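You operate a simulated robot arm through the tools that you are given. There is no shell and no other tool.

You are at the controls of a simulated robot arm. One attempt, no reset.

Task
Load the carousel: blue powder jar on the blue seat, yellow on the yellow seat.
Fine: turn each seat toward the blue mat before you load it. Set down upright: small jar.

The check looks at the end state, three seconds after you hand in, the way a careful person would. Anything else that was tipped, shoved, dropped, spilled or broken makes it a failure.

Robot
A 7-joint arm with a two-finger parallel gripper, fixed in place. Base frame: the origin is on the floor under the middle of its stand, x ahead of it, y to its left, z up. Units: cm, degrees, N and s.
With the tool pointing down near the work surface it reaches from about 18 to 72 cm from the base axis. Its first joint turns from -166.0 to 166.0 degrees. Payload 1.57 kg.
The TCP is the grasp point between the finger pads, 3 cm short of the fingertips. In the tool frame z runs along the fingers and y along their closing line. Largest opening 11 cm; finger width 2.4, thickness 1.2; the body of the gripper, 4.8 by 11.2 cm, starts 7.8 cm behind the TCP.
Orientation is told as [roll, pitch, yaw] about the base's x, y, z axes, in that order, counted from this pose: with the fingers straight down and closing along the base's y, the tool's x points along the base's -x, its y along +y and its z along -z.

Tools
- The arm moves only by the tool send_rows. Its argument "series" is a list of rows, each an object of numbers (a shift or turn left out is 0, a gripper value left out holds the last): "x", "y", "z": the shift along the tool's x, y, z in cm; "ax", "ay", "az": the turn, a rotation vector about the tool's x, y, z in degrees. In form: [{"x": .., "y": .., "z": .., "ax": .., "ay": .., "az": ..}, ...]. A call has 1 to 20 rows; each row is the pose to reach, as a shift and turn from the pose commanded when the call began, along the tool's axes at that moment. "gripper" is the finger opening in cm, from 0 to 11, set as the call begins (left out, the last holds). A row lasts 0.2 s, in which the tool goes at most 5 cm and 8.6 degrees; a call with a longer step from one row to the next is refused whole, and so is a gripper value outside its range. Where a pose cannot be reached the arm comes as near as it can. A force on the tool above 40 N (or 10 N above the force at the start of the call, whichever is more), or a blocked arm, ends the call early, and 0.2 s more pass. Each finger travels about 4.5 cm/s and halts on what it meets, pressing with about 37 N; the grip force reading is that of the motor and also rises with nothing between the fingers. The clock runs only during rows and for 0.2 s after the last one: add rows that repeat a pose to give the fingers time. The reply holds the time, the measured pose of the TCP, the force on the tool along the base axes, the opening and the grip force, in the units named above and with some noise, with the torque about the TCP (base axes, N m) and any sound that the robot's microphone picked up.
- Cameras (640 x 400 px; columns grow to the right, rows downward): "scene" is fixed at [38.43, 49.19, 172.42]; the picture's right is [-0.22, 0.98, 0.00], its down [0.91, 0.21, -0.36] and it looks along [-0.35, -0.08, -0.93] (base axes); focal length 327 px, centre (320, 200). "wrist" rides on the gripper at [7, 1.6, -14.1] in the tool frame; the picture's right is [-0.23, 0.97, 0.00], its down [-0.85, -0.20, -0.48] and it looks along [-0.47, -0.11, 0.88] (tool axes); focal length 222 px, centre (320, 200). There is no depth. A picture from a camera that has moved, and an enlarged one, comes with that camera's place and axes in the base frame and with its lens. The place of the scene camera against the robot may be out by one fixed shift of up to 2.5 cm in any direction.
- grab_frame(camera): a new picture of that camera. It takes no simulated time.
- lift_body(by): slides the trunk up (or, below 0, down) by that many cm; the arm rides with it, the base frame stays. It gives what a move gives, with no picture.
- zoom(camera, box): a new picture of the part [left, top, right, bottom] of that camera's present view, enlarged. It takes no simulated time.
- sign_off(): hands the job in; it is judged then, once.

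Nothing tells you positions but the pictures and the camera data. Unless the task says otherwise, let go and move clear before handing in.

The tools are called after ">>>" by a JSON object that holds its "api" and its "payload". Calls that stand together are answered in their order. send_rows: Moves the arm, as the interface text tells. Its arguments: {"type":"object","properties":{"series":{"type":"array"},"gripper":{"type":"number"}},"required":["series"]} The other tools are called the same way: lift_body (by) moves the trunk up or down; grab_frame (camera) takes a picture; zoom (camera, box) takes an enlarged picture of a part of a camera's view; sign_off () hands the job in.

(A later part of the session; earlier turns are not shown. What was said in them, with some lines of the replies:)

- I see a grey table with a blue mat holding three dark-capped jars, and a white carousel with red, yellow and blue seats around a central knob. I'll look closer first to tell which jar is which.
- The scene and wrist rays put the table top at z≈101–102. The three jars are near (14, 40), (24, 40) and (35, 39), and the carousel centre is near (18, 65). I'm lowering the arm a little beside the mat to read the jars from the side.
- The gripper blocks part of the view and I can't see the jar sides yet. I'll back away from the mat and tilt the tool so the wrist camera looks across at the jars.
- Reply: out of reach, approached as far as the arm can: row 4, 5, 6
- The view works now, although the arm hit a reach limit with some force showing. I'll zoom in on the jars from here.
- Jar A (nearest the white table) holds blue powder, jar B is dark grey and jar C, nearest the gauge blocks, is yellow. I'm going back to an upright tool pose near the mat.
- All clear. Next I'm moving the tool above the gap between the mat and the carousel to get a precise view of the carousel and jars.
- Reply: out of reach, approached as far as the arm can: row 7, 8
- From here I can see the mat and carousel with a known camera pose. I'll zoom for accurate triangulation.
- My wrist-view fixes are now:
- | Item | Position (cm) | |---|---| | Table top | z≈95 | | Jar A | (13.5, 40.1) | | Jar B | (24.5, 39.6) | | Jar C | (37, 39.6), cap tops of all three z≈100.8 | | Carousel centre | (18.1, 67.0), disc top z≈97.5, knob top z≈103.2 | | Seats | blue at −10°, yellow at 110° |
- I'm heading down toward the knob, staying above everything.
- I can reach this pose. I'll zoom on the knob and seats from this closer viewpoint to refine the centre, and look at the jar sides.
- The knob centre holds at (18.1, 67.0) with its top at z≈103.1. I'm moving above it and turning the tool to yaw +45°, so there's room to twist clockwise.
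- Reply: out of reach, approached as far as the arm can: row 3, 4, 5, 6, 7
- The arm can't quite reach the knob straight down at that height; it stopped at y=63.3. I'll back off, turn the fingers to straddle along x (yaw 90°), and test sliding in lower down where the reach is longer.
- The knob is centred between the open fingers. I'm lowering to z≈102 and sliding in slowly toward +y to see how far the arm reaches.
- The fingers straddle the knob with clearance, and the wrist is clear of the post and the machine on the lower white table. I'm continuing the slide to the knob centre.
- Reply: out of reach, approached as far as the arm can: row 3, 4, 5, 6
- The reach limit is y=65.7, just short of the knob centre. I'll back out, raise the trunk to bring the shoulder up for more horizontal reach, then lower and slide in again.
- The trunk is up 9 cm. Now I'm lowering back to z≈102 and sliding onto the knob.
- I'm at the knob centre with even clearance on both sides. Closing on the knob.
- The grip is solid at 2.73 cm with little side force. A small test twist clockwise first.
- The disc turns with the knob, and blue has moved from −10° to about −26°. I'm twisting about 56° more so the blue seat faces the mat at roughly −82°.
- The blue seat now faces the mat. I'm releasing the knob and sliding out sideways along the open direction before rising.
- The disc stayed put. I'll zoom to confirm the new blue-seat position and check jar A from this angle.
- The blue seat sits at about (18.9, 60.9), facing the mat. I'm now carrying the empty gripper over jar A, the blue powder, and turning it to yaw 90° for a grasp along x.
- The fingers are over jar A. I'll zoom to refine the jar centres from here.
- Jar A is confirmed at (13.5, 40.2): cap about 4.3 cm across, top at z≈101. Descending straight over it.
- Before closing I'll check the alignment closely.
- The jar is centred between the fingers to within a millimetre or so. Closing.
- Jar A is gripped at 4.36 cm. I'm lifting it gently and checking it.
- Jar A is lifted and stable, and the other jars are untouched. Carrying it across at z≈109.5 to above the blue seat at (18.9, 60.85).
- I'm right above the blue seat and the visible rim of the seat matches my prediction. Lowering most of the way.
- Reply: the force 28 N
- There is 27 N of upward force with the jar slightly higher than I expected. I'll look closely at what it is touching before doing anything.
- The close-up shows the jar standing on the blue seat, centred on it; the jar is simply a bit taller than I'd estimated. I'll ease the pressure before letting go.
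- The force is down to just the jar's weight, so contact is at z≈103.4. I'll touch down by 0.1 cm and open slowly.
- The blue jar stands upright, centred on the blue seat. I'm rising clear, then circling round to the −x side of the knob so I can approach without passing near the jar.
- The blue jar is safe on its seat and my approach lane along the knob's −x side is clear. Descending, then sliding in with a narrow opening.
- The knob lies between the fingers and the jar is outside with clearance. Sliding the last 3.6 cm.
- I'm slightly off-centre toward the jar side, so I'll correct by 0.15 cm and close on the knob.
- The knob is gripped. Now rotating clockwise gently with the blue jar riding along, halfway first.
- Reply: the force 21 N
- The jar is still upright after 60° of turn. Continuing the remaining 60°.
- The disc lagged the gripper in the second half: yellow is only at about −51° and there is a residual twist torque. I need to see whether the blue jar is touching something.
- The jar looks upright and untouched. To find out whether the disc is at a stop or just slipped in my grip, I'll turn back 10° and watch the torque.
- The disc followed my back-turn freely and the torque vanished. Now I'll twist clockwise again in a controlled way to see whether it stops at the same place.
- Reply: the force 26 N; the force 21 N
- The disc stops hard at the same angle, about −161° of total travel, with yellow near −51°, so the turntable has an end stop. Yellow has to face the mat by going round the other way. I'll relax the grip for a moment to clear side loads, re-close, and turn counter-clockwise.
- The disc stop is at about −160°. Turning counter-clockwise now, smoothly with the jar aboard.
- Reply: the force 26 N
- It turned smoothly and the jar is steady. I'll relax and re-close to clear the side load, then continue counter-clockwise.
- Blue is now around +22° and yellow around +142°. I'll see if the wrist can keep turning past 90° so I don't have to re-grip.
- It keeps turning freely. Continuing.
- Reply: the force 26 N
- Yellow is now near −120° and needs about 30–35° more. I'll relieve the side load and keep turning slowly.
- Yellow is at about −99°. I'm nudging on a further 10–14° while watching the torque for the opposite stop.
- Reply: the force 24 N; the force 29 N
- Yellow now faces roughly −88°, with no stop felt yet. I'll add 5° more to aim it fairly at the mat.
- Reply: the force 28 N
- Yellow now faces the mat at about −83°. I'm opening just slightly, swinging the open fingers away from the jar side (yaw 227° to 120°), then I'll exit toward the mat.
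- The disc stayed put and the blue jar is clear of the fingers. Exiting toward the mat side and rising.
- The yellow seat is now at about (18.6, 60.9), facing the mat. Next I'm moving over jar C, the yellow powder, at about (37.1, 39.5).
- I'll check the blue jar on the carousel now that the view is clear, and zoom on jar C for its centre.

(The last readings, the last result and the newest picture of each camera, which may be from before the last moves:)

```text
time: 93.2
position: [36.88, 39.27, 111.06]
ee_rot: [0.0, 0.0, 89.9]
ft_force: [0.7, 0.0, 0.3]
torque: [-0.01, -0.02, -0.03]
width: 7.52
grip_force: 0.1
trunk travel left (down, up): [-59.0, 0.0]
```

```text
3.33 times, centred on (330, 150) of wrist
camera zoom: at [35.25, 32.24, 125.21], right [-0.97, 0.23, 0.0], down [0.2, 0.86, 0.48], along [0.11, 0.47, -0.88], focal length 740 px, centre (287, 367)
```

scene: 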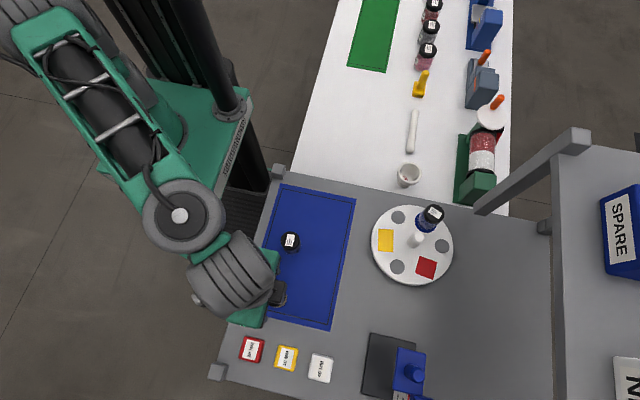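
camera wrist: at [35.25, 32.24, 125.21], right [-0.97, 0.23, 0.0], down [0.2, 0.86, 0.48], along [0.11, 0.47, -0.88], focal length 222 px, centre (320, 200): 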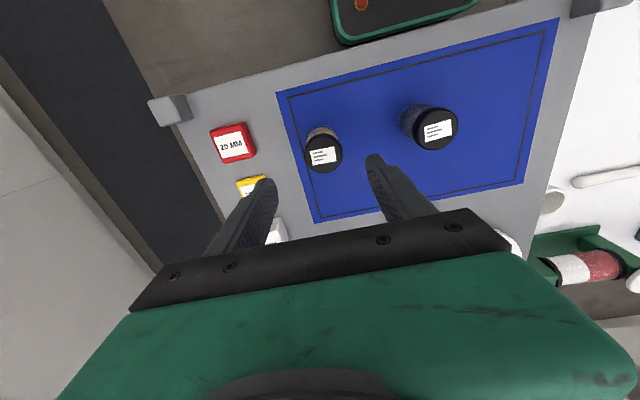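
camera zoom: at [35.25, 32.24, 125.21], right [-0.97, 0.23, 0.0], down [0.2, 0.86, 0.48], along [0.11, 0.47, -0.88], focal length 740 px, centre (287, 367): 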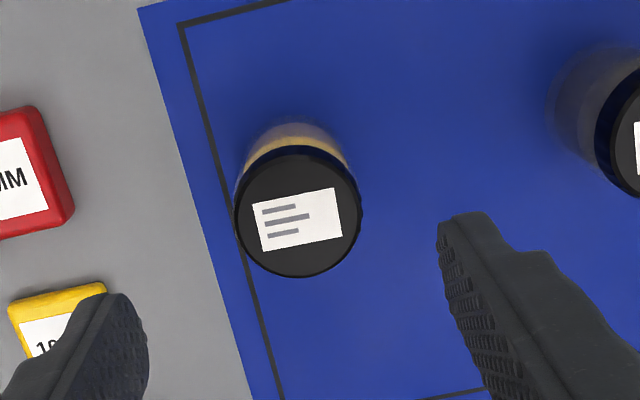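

The blue jar is upright and centred on its seat. Jar C refines to (36.65, 39.73) with its top at z≈100.6, so I'm descending over it.

>>> {"api": "send_rows", "payload": {"series": [{"x": -0.45, "y": 0.22, "z": 2}, {"x": -0.45, "y": 0.22, "z": 4}, {"x": -0.45, "y": 0.22, "z": 6}, {"x": -0.45, "y": 0.22, "z": 8}, {"x": -0.45, "y": 0.22, "z": 10}, {"x": -0.45, "y": 0.22, "z": 11.5}, {"x": -0.45, "y": 0.22, "z": 11.5}]}}

>>> {"api": "zoom", "payload": {"camera": "wrist", "box": [220, 120, 420, 245]}}

```text
time: 94.8
position: [36.7, 39.9, 99.53]
ee_rot: [0.0, 0.0, 89.9]
ft_force: [0.0, 0.1, 0.0]
torque: [0.02, 0.03, -0.03]
width: 7.49
grip_force: 0.1
trunk travel left (down, up): [-59.0, 0.0]
```

```text
3.20 times, centred on (320, 182) of wrist
camera zoom: at [35.01, 32.91, 113.66], right [-0.97, 0.23, 0.0], down [0.2, 0.86, 0.48], along [0.11, 0.47, -0.88], focal length 711 px, centre (320, 256)
```

zoom: 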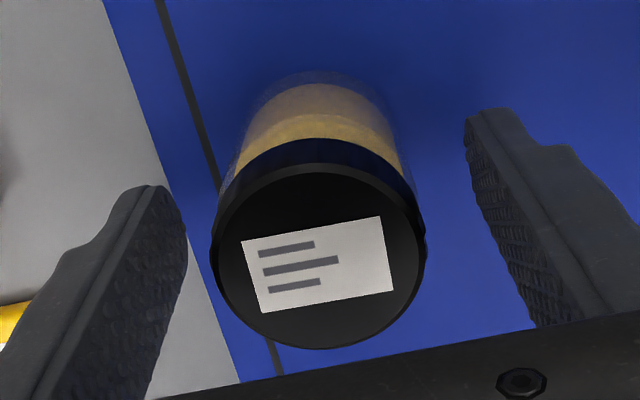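

Jar C is centred between the fingers. Closing and lifting.

>>> {"api": "send_rows", "payload": {"series": [{"x": 0}, {"x": 0}, {"x": 0}, {"x": 0}, {"x": 0}], "gripper": 3}}

>>> {"api": "send_rows", "payload": {"series": [{"z": -1}, {"z": -2}, {"z": -4}, {"z": -6}, {"z": -8}, {"z": -10}, {"z": -10}]}}

>>> {"api": "grab_frame", "payload": {"camera": "wrist"}}

```text
time: 96.0
position: [36.8, 39.98, 99.51]
ee_rot: [0.0, 0.1, 90.0]
ft_force: [1.3, 1.1, 0.2]
torque: [-0.02, -0.03, -0.03]
width: 4.37
grip_force: 36.9
trunk travel left (down, up): [-59.0, 0.0]
```

```text
time: 97.7
position: [36.79, 39.74, 109.47]
ee_rot: [0.0, 0.1, 90.1]
ft_force: [1.6, -0.2, -0.9]
torque: [0.03, 0.01, 0.0]
width: 4.35
grip_force: 36.8
trunk travel left (down, up): [-59.0, 0.0]
```

```text
taken
camera wrist: at [35.16, 32.73, 123.57], right [-0.97, 0.23, 0.0], down [0.2, 0.86, 0.48], along [0.11, 0.47, -0.88], focal length 222 px, centre (320, 200)
```

wrist: 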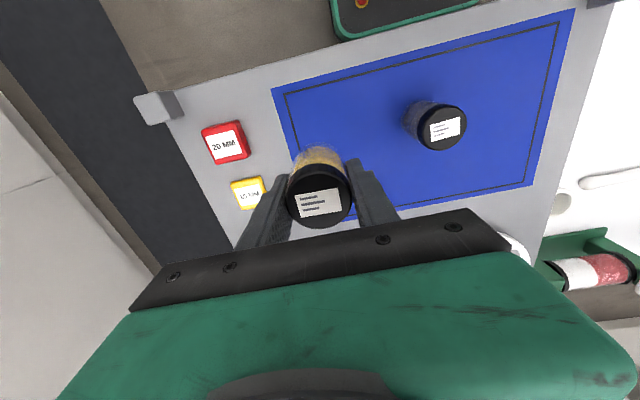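

The yellow jar is gripped at 4.35 cm and lifted. I'll carry it toward the carousel and pause short of it to measure the yellow seat precisely.

>>> {"api": "send_rows", "payload": {"series": [{"x": -0.8, "y": 0.4}, {"x": -2.4, "y": 1.3}, {"x": -4.6, "y": 2.5}, {"x": -7, "y": 3.8}, {"x": -9.4, "y": 5.1}, {"x": -11.8, "y": 6.4}, {"x": -14, "y": 7.6}, {"x": -15.6, "y": 8.4}, {"x": -16.3, "y": 8.8}, {"x": -16.3, "y": 8.8}, {"x": -16.3, "y": 8.8}]}}

>>> {"api": "grab_frame", "payload": {"camera": "wrist"}}

>>> {"api": "zoom", "payload": {"camera": "wrist", "box": [360, 90, 520, 220]}}

```text
time: 100.0
position: [27.95, 56.29, 109.52]
ee_rot: [0.0, 0.0, 90.0]
ft_force: [0.1, 0.4, 0.1]
torque: [-0.03, -0.01, 0.0]
width: 4.4
grip_force: 37.1
trunk travel left (down, up): [-59.0, 0.0]
```

```text
taken
camera wrist: at [26.28, 49.21, 123.69], right [-0.97, 0.23, 0.0], down [0.2, 0.86, 0.48], along [0.11, 0.47, -0.88], focal length 222 px, centre (320, 200)
```

wrist: 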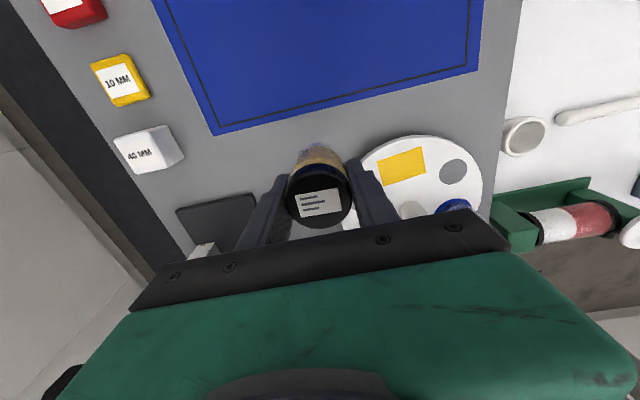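

```text
3.08 times, centred on (440, 155) of wrist
camera zoom: at [26.28, 49.21, 123.69], right [-0.97, 0.23, 0.0], down [0.2, 0.86, 0.48], along [0.11, 0.47, -0.88], focal length 684 px, centre (-49, 338)
```

zoom: 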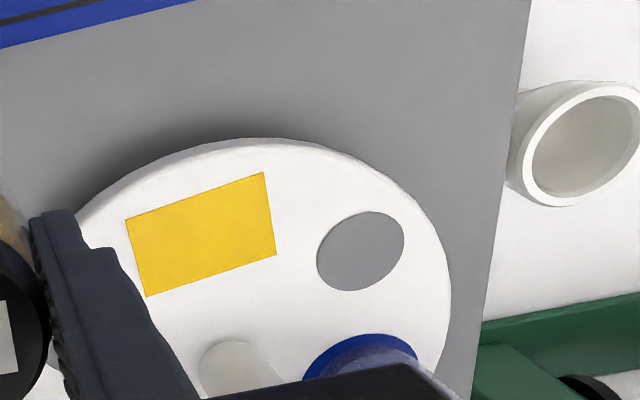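

The yellow seat centre measures (18.72, 60.9) at about −84°. Moving the jar directly above it.

>>> {"api": "send_rows", "payload": {"series": [{"x": -0.4, "y": 0.8}, {"x": -1.3, "y": 2.6}, {"x": -2.3, "y": 4.6}, {"x": -3.3, "y": 6.6}, {"x": -4.2, "y": 8.4}, {"x": -4.62, "y": 9.25}, {"x": -4.62, "y": 9.25}, {"x": -4.62, "y": 9.25}]}}

>>> {"api": "grab_frame", "payload": {"camera": "wrist"}}

>>> {"api": "zoom", "payload": {"camera": "wrist", "box": [230, 90, 430, 230]}}

```text
time: 101.8
position: [18.54, 60.75, 109.55]
ee_rot: [0.0, 0.0, 90.0]
ft_force: [0.0, -0.1, -1.5]
torque: [0.0, -0.03, 0.03]
width: 4.36
grip_force: 37.3
trunk travel left (down, up): [-59.0, 0.0]
```

```text
taken
camera wrist: at [16.93, 53.72, 123.68], right [-0.97, 0.23, 0.0], down [0.2, 0.86, 0.48], along [0.11, 0.47, -0.88], focal length 222 px, centre (320, 200)
```

wrist: 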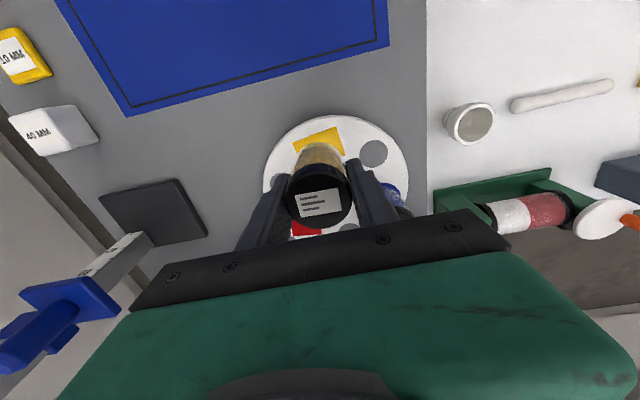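

```text
2.86 times, centred on (330, 160) of wrist
camera zoom: at [16.93, 53.72, 123.68], right [-0.97, 0.23, 0.0], down [0.2, 0.86, 0.48], along [0.11, 0.47, -0.88], focal length 635 px, centre (291, 314)
```

zoom: 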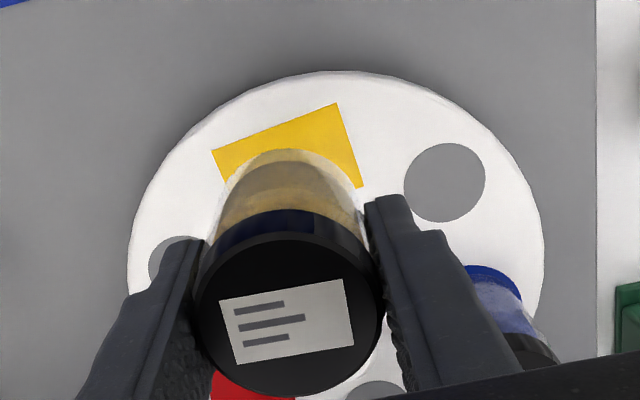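

Alignment is within about 0.15 cm, so I'll trim that while descending to just above the expected contact at z≈103.4.

>>> {"api": "send_rows", "payload": {"series": [{"x": -0.15, "y": -0.15, "z": 1.5}, {"x": -0.15, "y": -0.15, "z": 3}, {"x": -0.15, "y": -0.15, "z": 4.5}, {"x": -0.15, "y": -0.15, "z": 5.4}, {"x": -0.15, "y": -0.15, "z": 5.7}, {"x": -0.15, "y": -0.15, "z": 5.7}]}}

>>> {"api": "zoom", "payload": {"camera": "wrist", "box": [230, 90, 430, 230]}}

```text
time: 103.2
position: [18.64, 60.99, 103.96]
ee_rot: [0.0, 0.0, 90.0]
ft_force: [0.6, 0.3, -1.3]
torque: [0.0, 0.0, 0.0]
width: 4.34
grip_force: 36.9
trunk travel left (down, up): [-59.0, 0.0]
```

```text
2.86 times, centred on (330, 160) of wrist
camera zoom: at [17.06, 53.95, 118.0], right [-0.97, 0.23, 0.0], down [0.2, 0.86, 0.48], along [0.11, 0.47, -0.88], focal length 635 px, centre (291, 314)
```

zoom: 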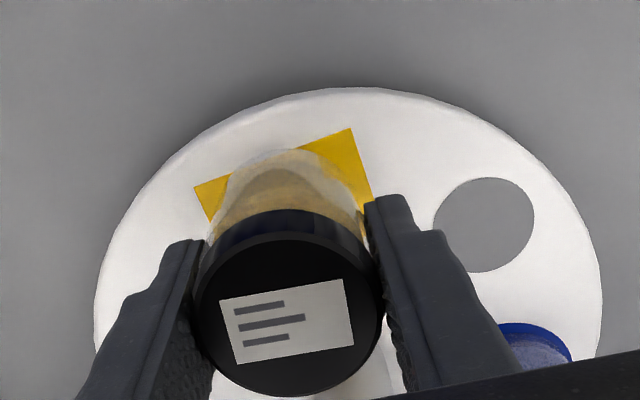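

Nearly there. Lowering in tiny steps until I feel contact.

>>> {"api": "send_rows", "payload": {"series": [{"z": 0.15}, {"z": 0.3}, {"z": 0.4}, {"z": 0.4}]}}

>>> {"api": "send_rows", "payload": {"series": [{"z": 0.1}, {"z": 0.15}, {"z": 0.15}]}}

```text
time: 104.2
position: [18.81, 60.97, 103.59]
ee_rot: [0.1, 0.0, 89.9]
ft_force: [-0.3, 0.0, -1.2]
torque: [0.01, 0.01, -0.02]
width: 4.37
grip_force: 36.8
trunk travel left (down, up): [-59.0, 0.0]
```

```text
time: 105.0
position: [18.84, 60.98, 103.3]
ee_rot: [0.0, -0.1, 90.0]
ft_force: [-0.2, -0.7, -0.5]
torque: [-0.01, 0.0, -0.01]
width: 4.34
grip_force: 37.2
trunk travel left (down, up): [-59.0, 0.0]
```

>>> {"api": "send_rows", "payload": {"series": [{"z": 0.08}, {"z": 0.12}, {"z": 0.12}]}}

>>> {"api": "zoom", "payload": {"camera": "wrist", "box": [260, 110, 400, 200]}}

```text
time: 105.8
position: [18.77, 61.08, 103.15]
ee_rot: [-0.1, 0.0, 90.0]
ft_force: [0.2, 0.5, -0.5]
torque: [0.0, -0.03, -0.01]
width: 4.36
grip_force: 37.3
trunk travel left (down, up): [-59.0, 0.0]
```

```text
4.44 times, centred on (330, 155) of wrist
camera zoom: at [17.15, 53.9, 117.31], right [-0.97, 0.23, 0.0], down [0.2, 0.86, 0.48], along [0.11, 0.47, -0.88], focal length 987 px, centre (276, 400)
```

zoom: 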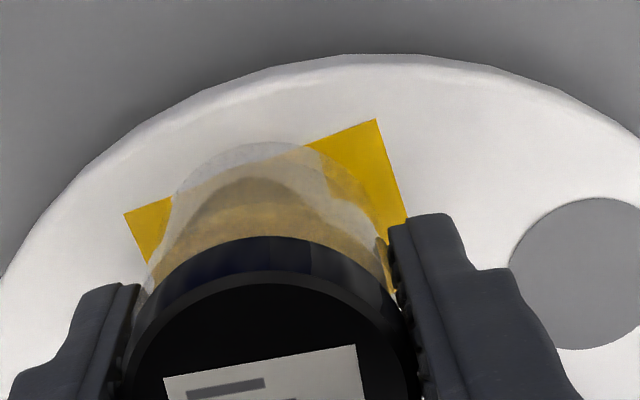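

>>> {"api": "send_rows", "payload": {"series": [{"z": 0.06}, {"z": 0.1}, {"z": 0.1}]}}

>>> {"api": "send_rows", "payload": {"series": [{"z": 0.06}, {"z": 0.1}, {"z": 0.1}]}}

```text
time: 106.7
position: [18.92, 61.0, 103.09]
ee_rot: [0.0, -0.1, 89.9]
ft_force: [-0.6, -0.2, -1.2]
torque: [0.0, 0.03, 0.02]
width: 4.35
grip_force: 36.9
trunk travel left (down, up): [-59.0, 0.0]
```

```text
time: 107.5
position: [18.8, 61.06, 102.94]
ee_rot: [0.0, 0.0, 90.0]
ft_force: [-0.1, -0.8, -1.2]
torque: [0.04, -0.04, -0.01]
width: 4.36
grip_force: 36.4
trunk travel left (down, up): [-59.0, 0.0]
```

No contact yet. Comparing frames, jar A had slipped down about 1.2 cm in my grip earlier, which explains its early contact, while jar C hasn't slipped, so its contact should be nearer z≈102.1. Continuing down gently.

>>> {"api": "send_rows", "payload": {"series": [{"z": 0.1}, {"z": 0.2}, {"z": 0.3}, {"z": 0.4}, {"z": 0.5}, {"z": 0.5}]}}

>>> {"api": "zoom", "payload": {"camera": "wrist", "box": [260, 110, 400, 200]}}

```text
time: 108.8
position: [18.75, 61.01, 102.58]
ee_rot: [0.1, 0.0, 90.1]
ft_force: [0.6, -0.2, -0.4]
torque: [-0.03, -0.02, 0.0]
width: 4.34
grip_force: 37.4
trunk travel left (down, up): [-59.0, 0.0]
```

```text
4.44 times, centred on (330, 155) of wrist
camera zoom: at [17.19, 53.95, 116.62], right [-0.97, 0.23, 0.0], down [0.2, 0.86, 0.48], along [0.11, 0.47, -0.88], focal length 987 px, centre (276, 400)
```

zoom: 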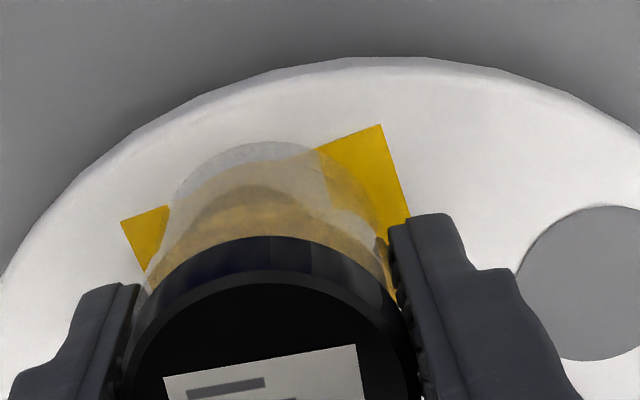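

>>> {"api": "send_rows", "payload": {"series": [{"z": 0.1}, {"z": 0.2}, {"z": 0.25}, {"z": 0.25}]}}

>>> {"api": "send_rows", "payload": {"series": [{"z": 0.08}, {"z": 0.15}, {"z": 0.15}]}}

```text
time: 109.8
position: [18.93, 60.98, 102.32]
ee_rot: [0.0, -0.1, 90.0]
ft_force: [-0.7, 0.9, 7.5]
torque: [-0.07, 0.11, 0.0]
width: 4.37
grip_force: 37.1
trunk travel left (down, up): [-59.0, 0.0]
```

```text
time: 110.7
position: [18.88, 60.88, 102.28]
ee_rot: [-0.1, -0.2, 90.1]
ft_force: [-1.0, -2.5, 19.4]
torque: [-0.23, 0.02, -0.03]
width: 4.33
grip_force: 37.9
trunk travel left (down, up): [-59.0, 0.0]
```

Contact at z≈102.3. I'll ease off the pressure and then release.

>>> {"api": "send_rows", "payload": {"series": [{"z": -0.1}, {"z": -0.2}, {"z": -0.22}, {"z": -0.22}]}}

>>> {"api": "zoom", "payload": {"camera": "wrist", "box": [230, 90, 430, 230]}}

```text
time: 111.7
position: [18.98, 60.89, 102.31]
ee_rot: [-0.1, 0.1, 89.9]
ft_force: [1.3, 0.7, 8.6]
torque: [0.06, -0.1, -0.07]
width: 4.34
grip_force: 37.3
trunk travel left (down, up): [-59.0, 0.0]
```

```text
2.86 times, centred on (330, 160) of wrist
camera zoom: at [17.15, 53.89, 116.43], right [-0.97, 0.23, 0.0], down [0.2, 0.86, 0.48], along [0.11, 0.47, -0.88], focal length 635 px, centre (291, 314)
```

zoom: 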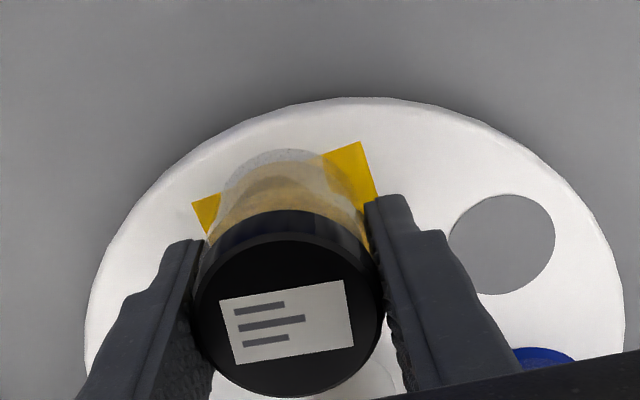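

>>> {"api": "send_rows", "payload": {"series": [{"z": -0.08}, {"z": -0.1}, {"z": -0.1}]}}

>>> {"api": "send_rows", "payload": {"series": [{"z": 0}, {"z": 0}, {"z": 0}, {"z": 0}, {"z": 0}], "gripper": 6.5}}

>>> {"api": "zoom", "payload": {"camera": "wrist", "box": [230, 90, 430, 230]}}

```text
time: 112.5
position: [18.85, 60.88, 102.29]
ee_rot: [0.0, 0.1, 90.0]
ft_force: [-0.1, -0.3, 0.5]
torque: [-0.02, 0.0, -0.01]
width: 4.35
grip_force: 36.8
trunk travel left (down, up): [-59.0, 0.0]
```

```text
time: 113.7
position: [18.91, 61.1, 102.43]
ee_rot: [0.0, 0.0, 90.1]
ft_force: [0.5, 0.3, -0.3]
torque: [0.0, 0.03, 0.01]
width: 6.49
grip_force: 0.0
trunk travel left (down, up): [-59.0, 0.0]
```

```text
2.86 times, centred on (330, 160) of wrist
camera zoom: at [17.17, 53.93, 116.54], right [-0.97, 0.23, 0.0], down [0.2, 0.86, 0.48], along [0.11, 0.47, -0.88], focal length 635 px, centre (291, 314)
```

zoom: 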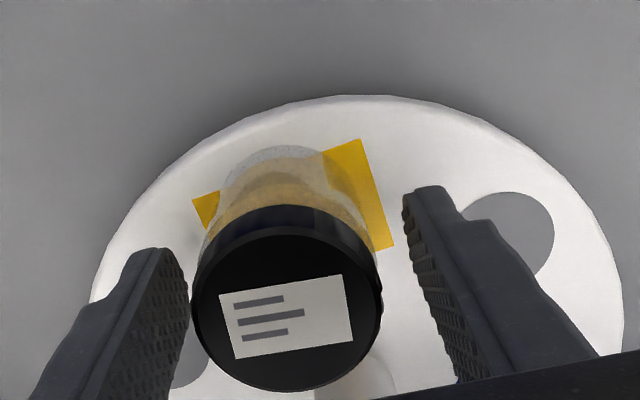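

Released; the jar stands upright on the yellow seat. I'm rising straight up and clear to inspect the result.

>>> {"api": "send_rows", "payload": {"series": [{"z": -1}, {"z": -2.5}, {"z": -4.5}, {"z": -6.5}, {"z": -8.5}, {"z": -8.5}]}}

>>> {"api": "send_rows", "payload": {"series": [{"x": 2, "y": -2}, {"x": 5, "y": -5}, {"x": 8, "y": -8}, {"x": 11, "y": -10}, {"x": 12, "y": -10}, {"x": 12, "y": -10}]}}

>>> {"api": "grab_frame", "payload": {"camera": "wrist"}}

>>> {"api": "grab_frame", "payload": {"camera": "scene"}}

>>> {"api": "zoom", "payload": {"camera": "scene", "box": [365, 190, 465, 290]}}

```text
time: 115.0
position: [18.94, 60.92, 110.9]
ee_rot: [0.0, 0.1, 90.0]
ft_force: [0.2, -0.5, 0.0]
torque: [0.01, -0.01, 0.01]
width: 6.51
grip_force: 0.1
trunk travel left (down, up): [-59.0, 0.0]
```

```text
time: 116.5
position: [28.92, 48.86, 110.92]
ee_rot: [-0.1, 0.0, 89.9]
ft_force: [0.9, 0.1, 0.9]
torque: [0.04, 0.02, 0.0]
width: 6.49
grip_force: 0.1
trunk travel left (down, up): [-59.0, 0.0]
```

```text
taken
camera wrist: at [27.21, 41.83, 125.09], right [-0.97, 0.23, 0.0], down [0.2, 0.86, 0.48], along [0.11, 0.47, -0.88], focal length 222 px, centre (320, 200)
```

wrist: 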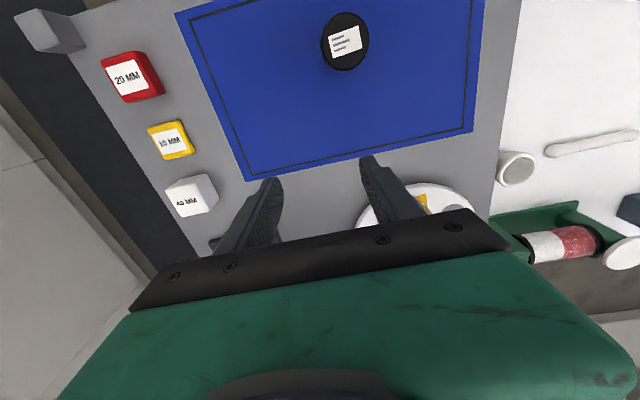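

```text
taken
```

scene: 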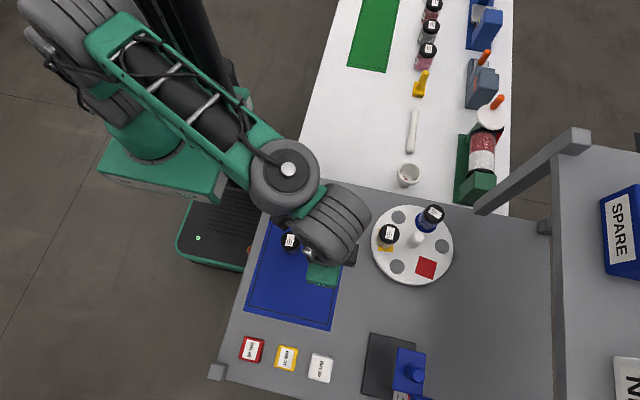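

```text
4.00 times, centred on (415, 240) of scene
camera zoom: at [38.43, 49.19, 172.42], right [-0.22, 0.98, 0.0], down [0.91, 0.21, -0.36], along [-0.35, -0.08, -0.93], focal length 1307 px, centre (-60, 40)
```

zoom: 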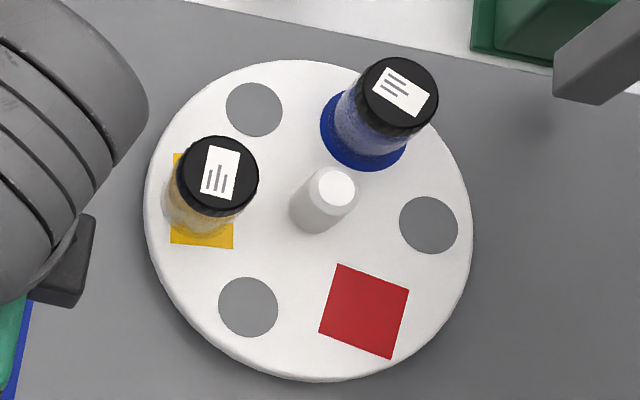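

Both jars stand upright on their own seats: yellow faces the mat, blue was loaded facing the mat, and nothing else has been disturbed. I'll lift the arm a bit further away and take one last look before handing in.

>>> {"api": "send_rows", "payload": {"series": [{"z": -2}, {"x": 1, "z": -4}, {"x": 3, "z": -6}, {"x": 5, "z": -8}, {"x": 7, "z": -10}, {"x": 8, "z": -11}, {"x": 8, "z": -11}, {"x": 8, "z": -11}]}}

>>> {"api": "grab_frame", "payload": {"camera": "scene"}}

>>> {"api": "zoom", "payload": {"camera": "wrist", "box": [330, 120, 520, 240]}}

```text
time: 118.2
position: [28.94, 40.86, 121.93]
ee_rot: [0.0, 0.0, 90.1]
ft_force: [0.4, -0.1, 0.9]
torque: [-0.02, 0.0, -0.01]
width: 6.5
grip_force: 0.0
trunk travel left (down, up): [-59.0, 0.0]
```

```text
taken
```

scene: 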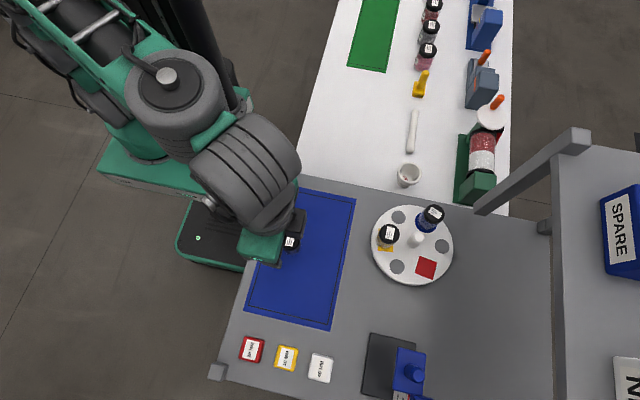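

```text
3.33 times, centred on (425, 180) of wrist
camera zoom: at [27.21, 33.87, 136.12], right [-0.97, 0.23, 0.0], down [0.2, 0.86, 0.48], along [0.11, 0.47, -0.88], focal length 740 px, centre (-30, 267)
```

zoom: 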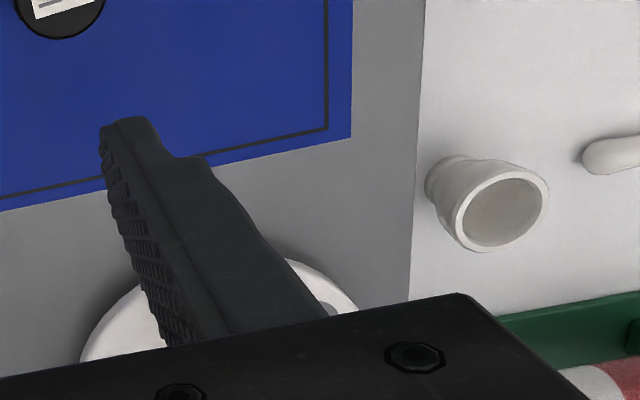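

The blue jar is on the blue seat and the yellow jar is on the yellow seat. Both are upright, the arm is clear, and nothing else has moved, so I'm handing in.

>>> {"api": "sign_off", "payload": {}}

```text
The job is handed in.
```

The carousel is loaded: the blue powder jar is on the blue seat and the yellow jar is on the yellow seat, both upright. I turned each seat to face the blue mat before loading it. The yellow seat still faces the mat, and the blue seat has since rotated round to the far side.

- **Turning the carousel:** it has an end stop about 160° clockwise from where it started. I had to bring the yellow seat round counter-clockwise, with the blue jar riding along; it stayed upright and on its seat.
- **Blue jar:** it slipped about 1.2 cm down in the gripper when I lifted it, so it met its seat early with about 27 N. I eased off before releasing it.
- **Yellow jar:** it sits about 0.2 cm off the centre of its seat.
- **Everything else:** the grey jar, the gauge blocks and the items on the other table looked undisturbed in the last picture. The arm had let go and moved clear before I handed in.
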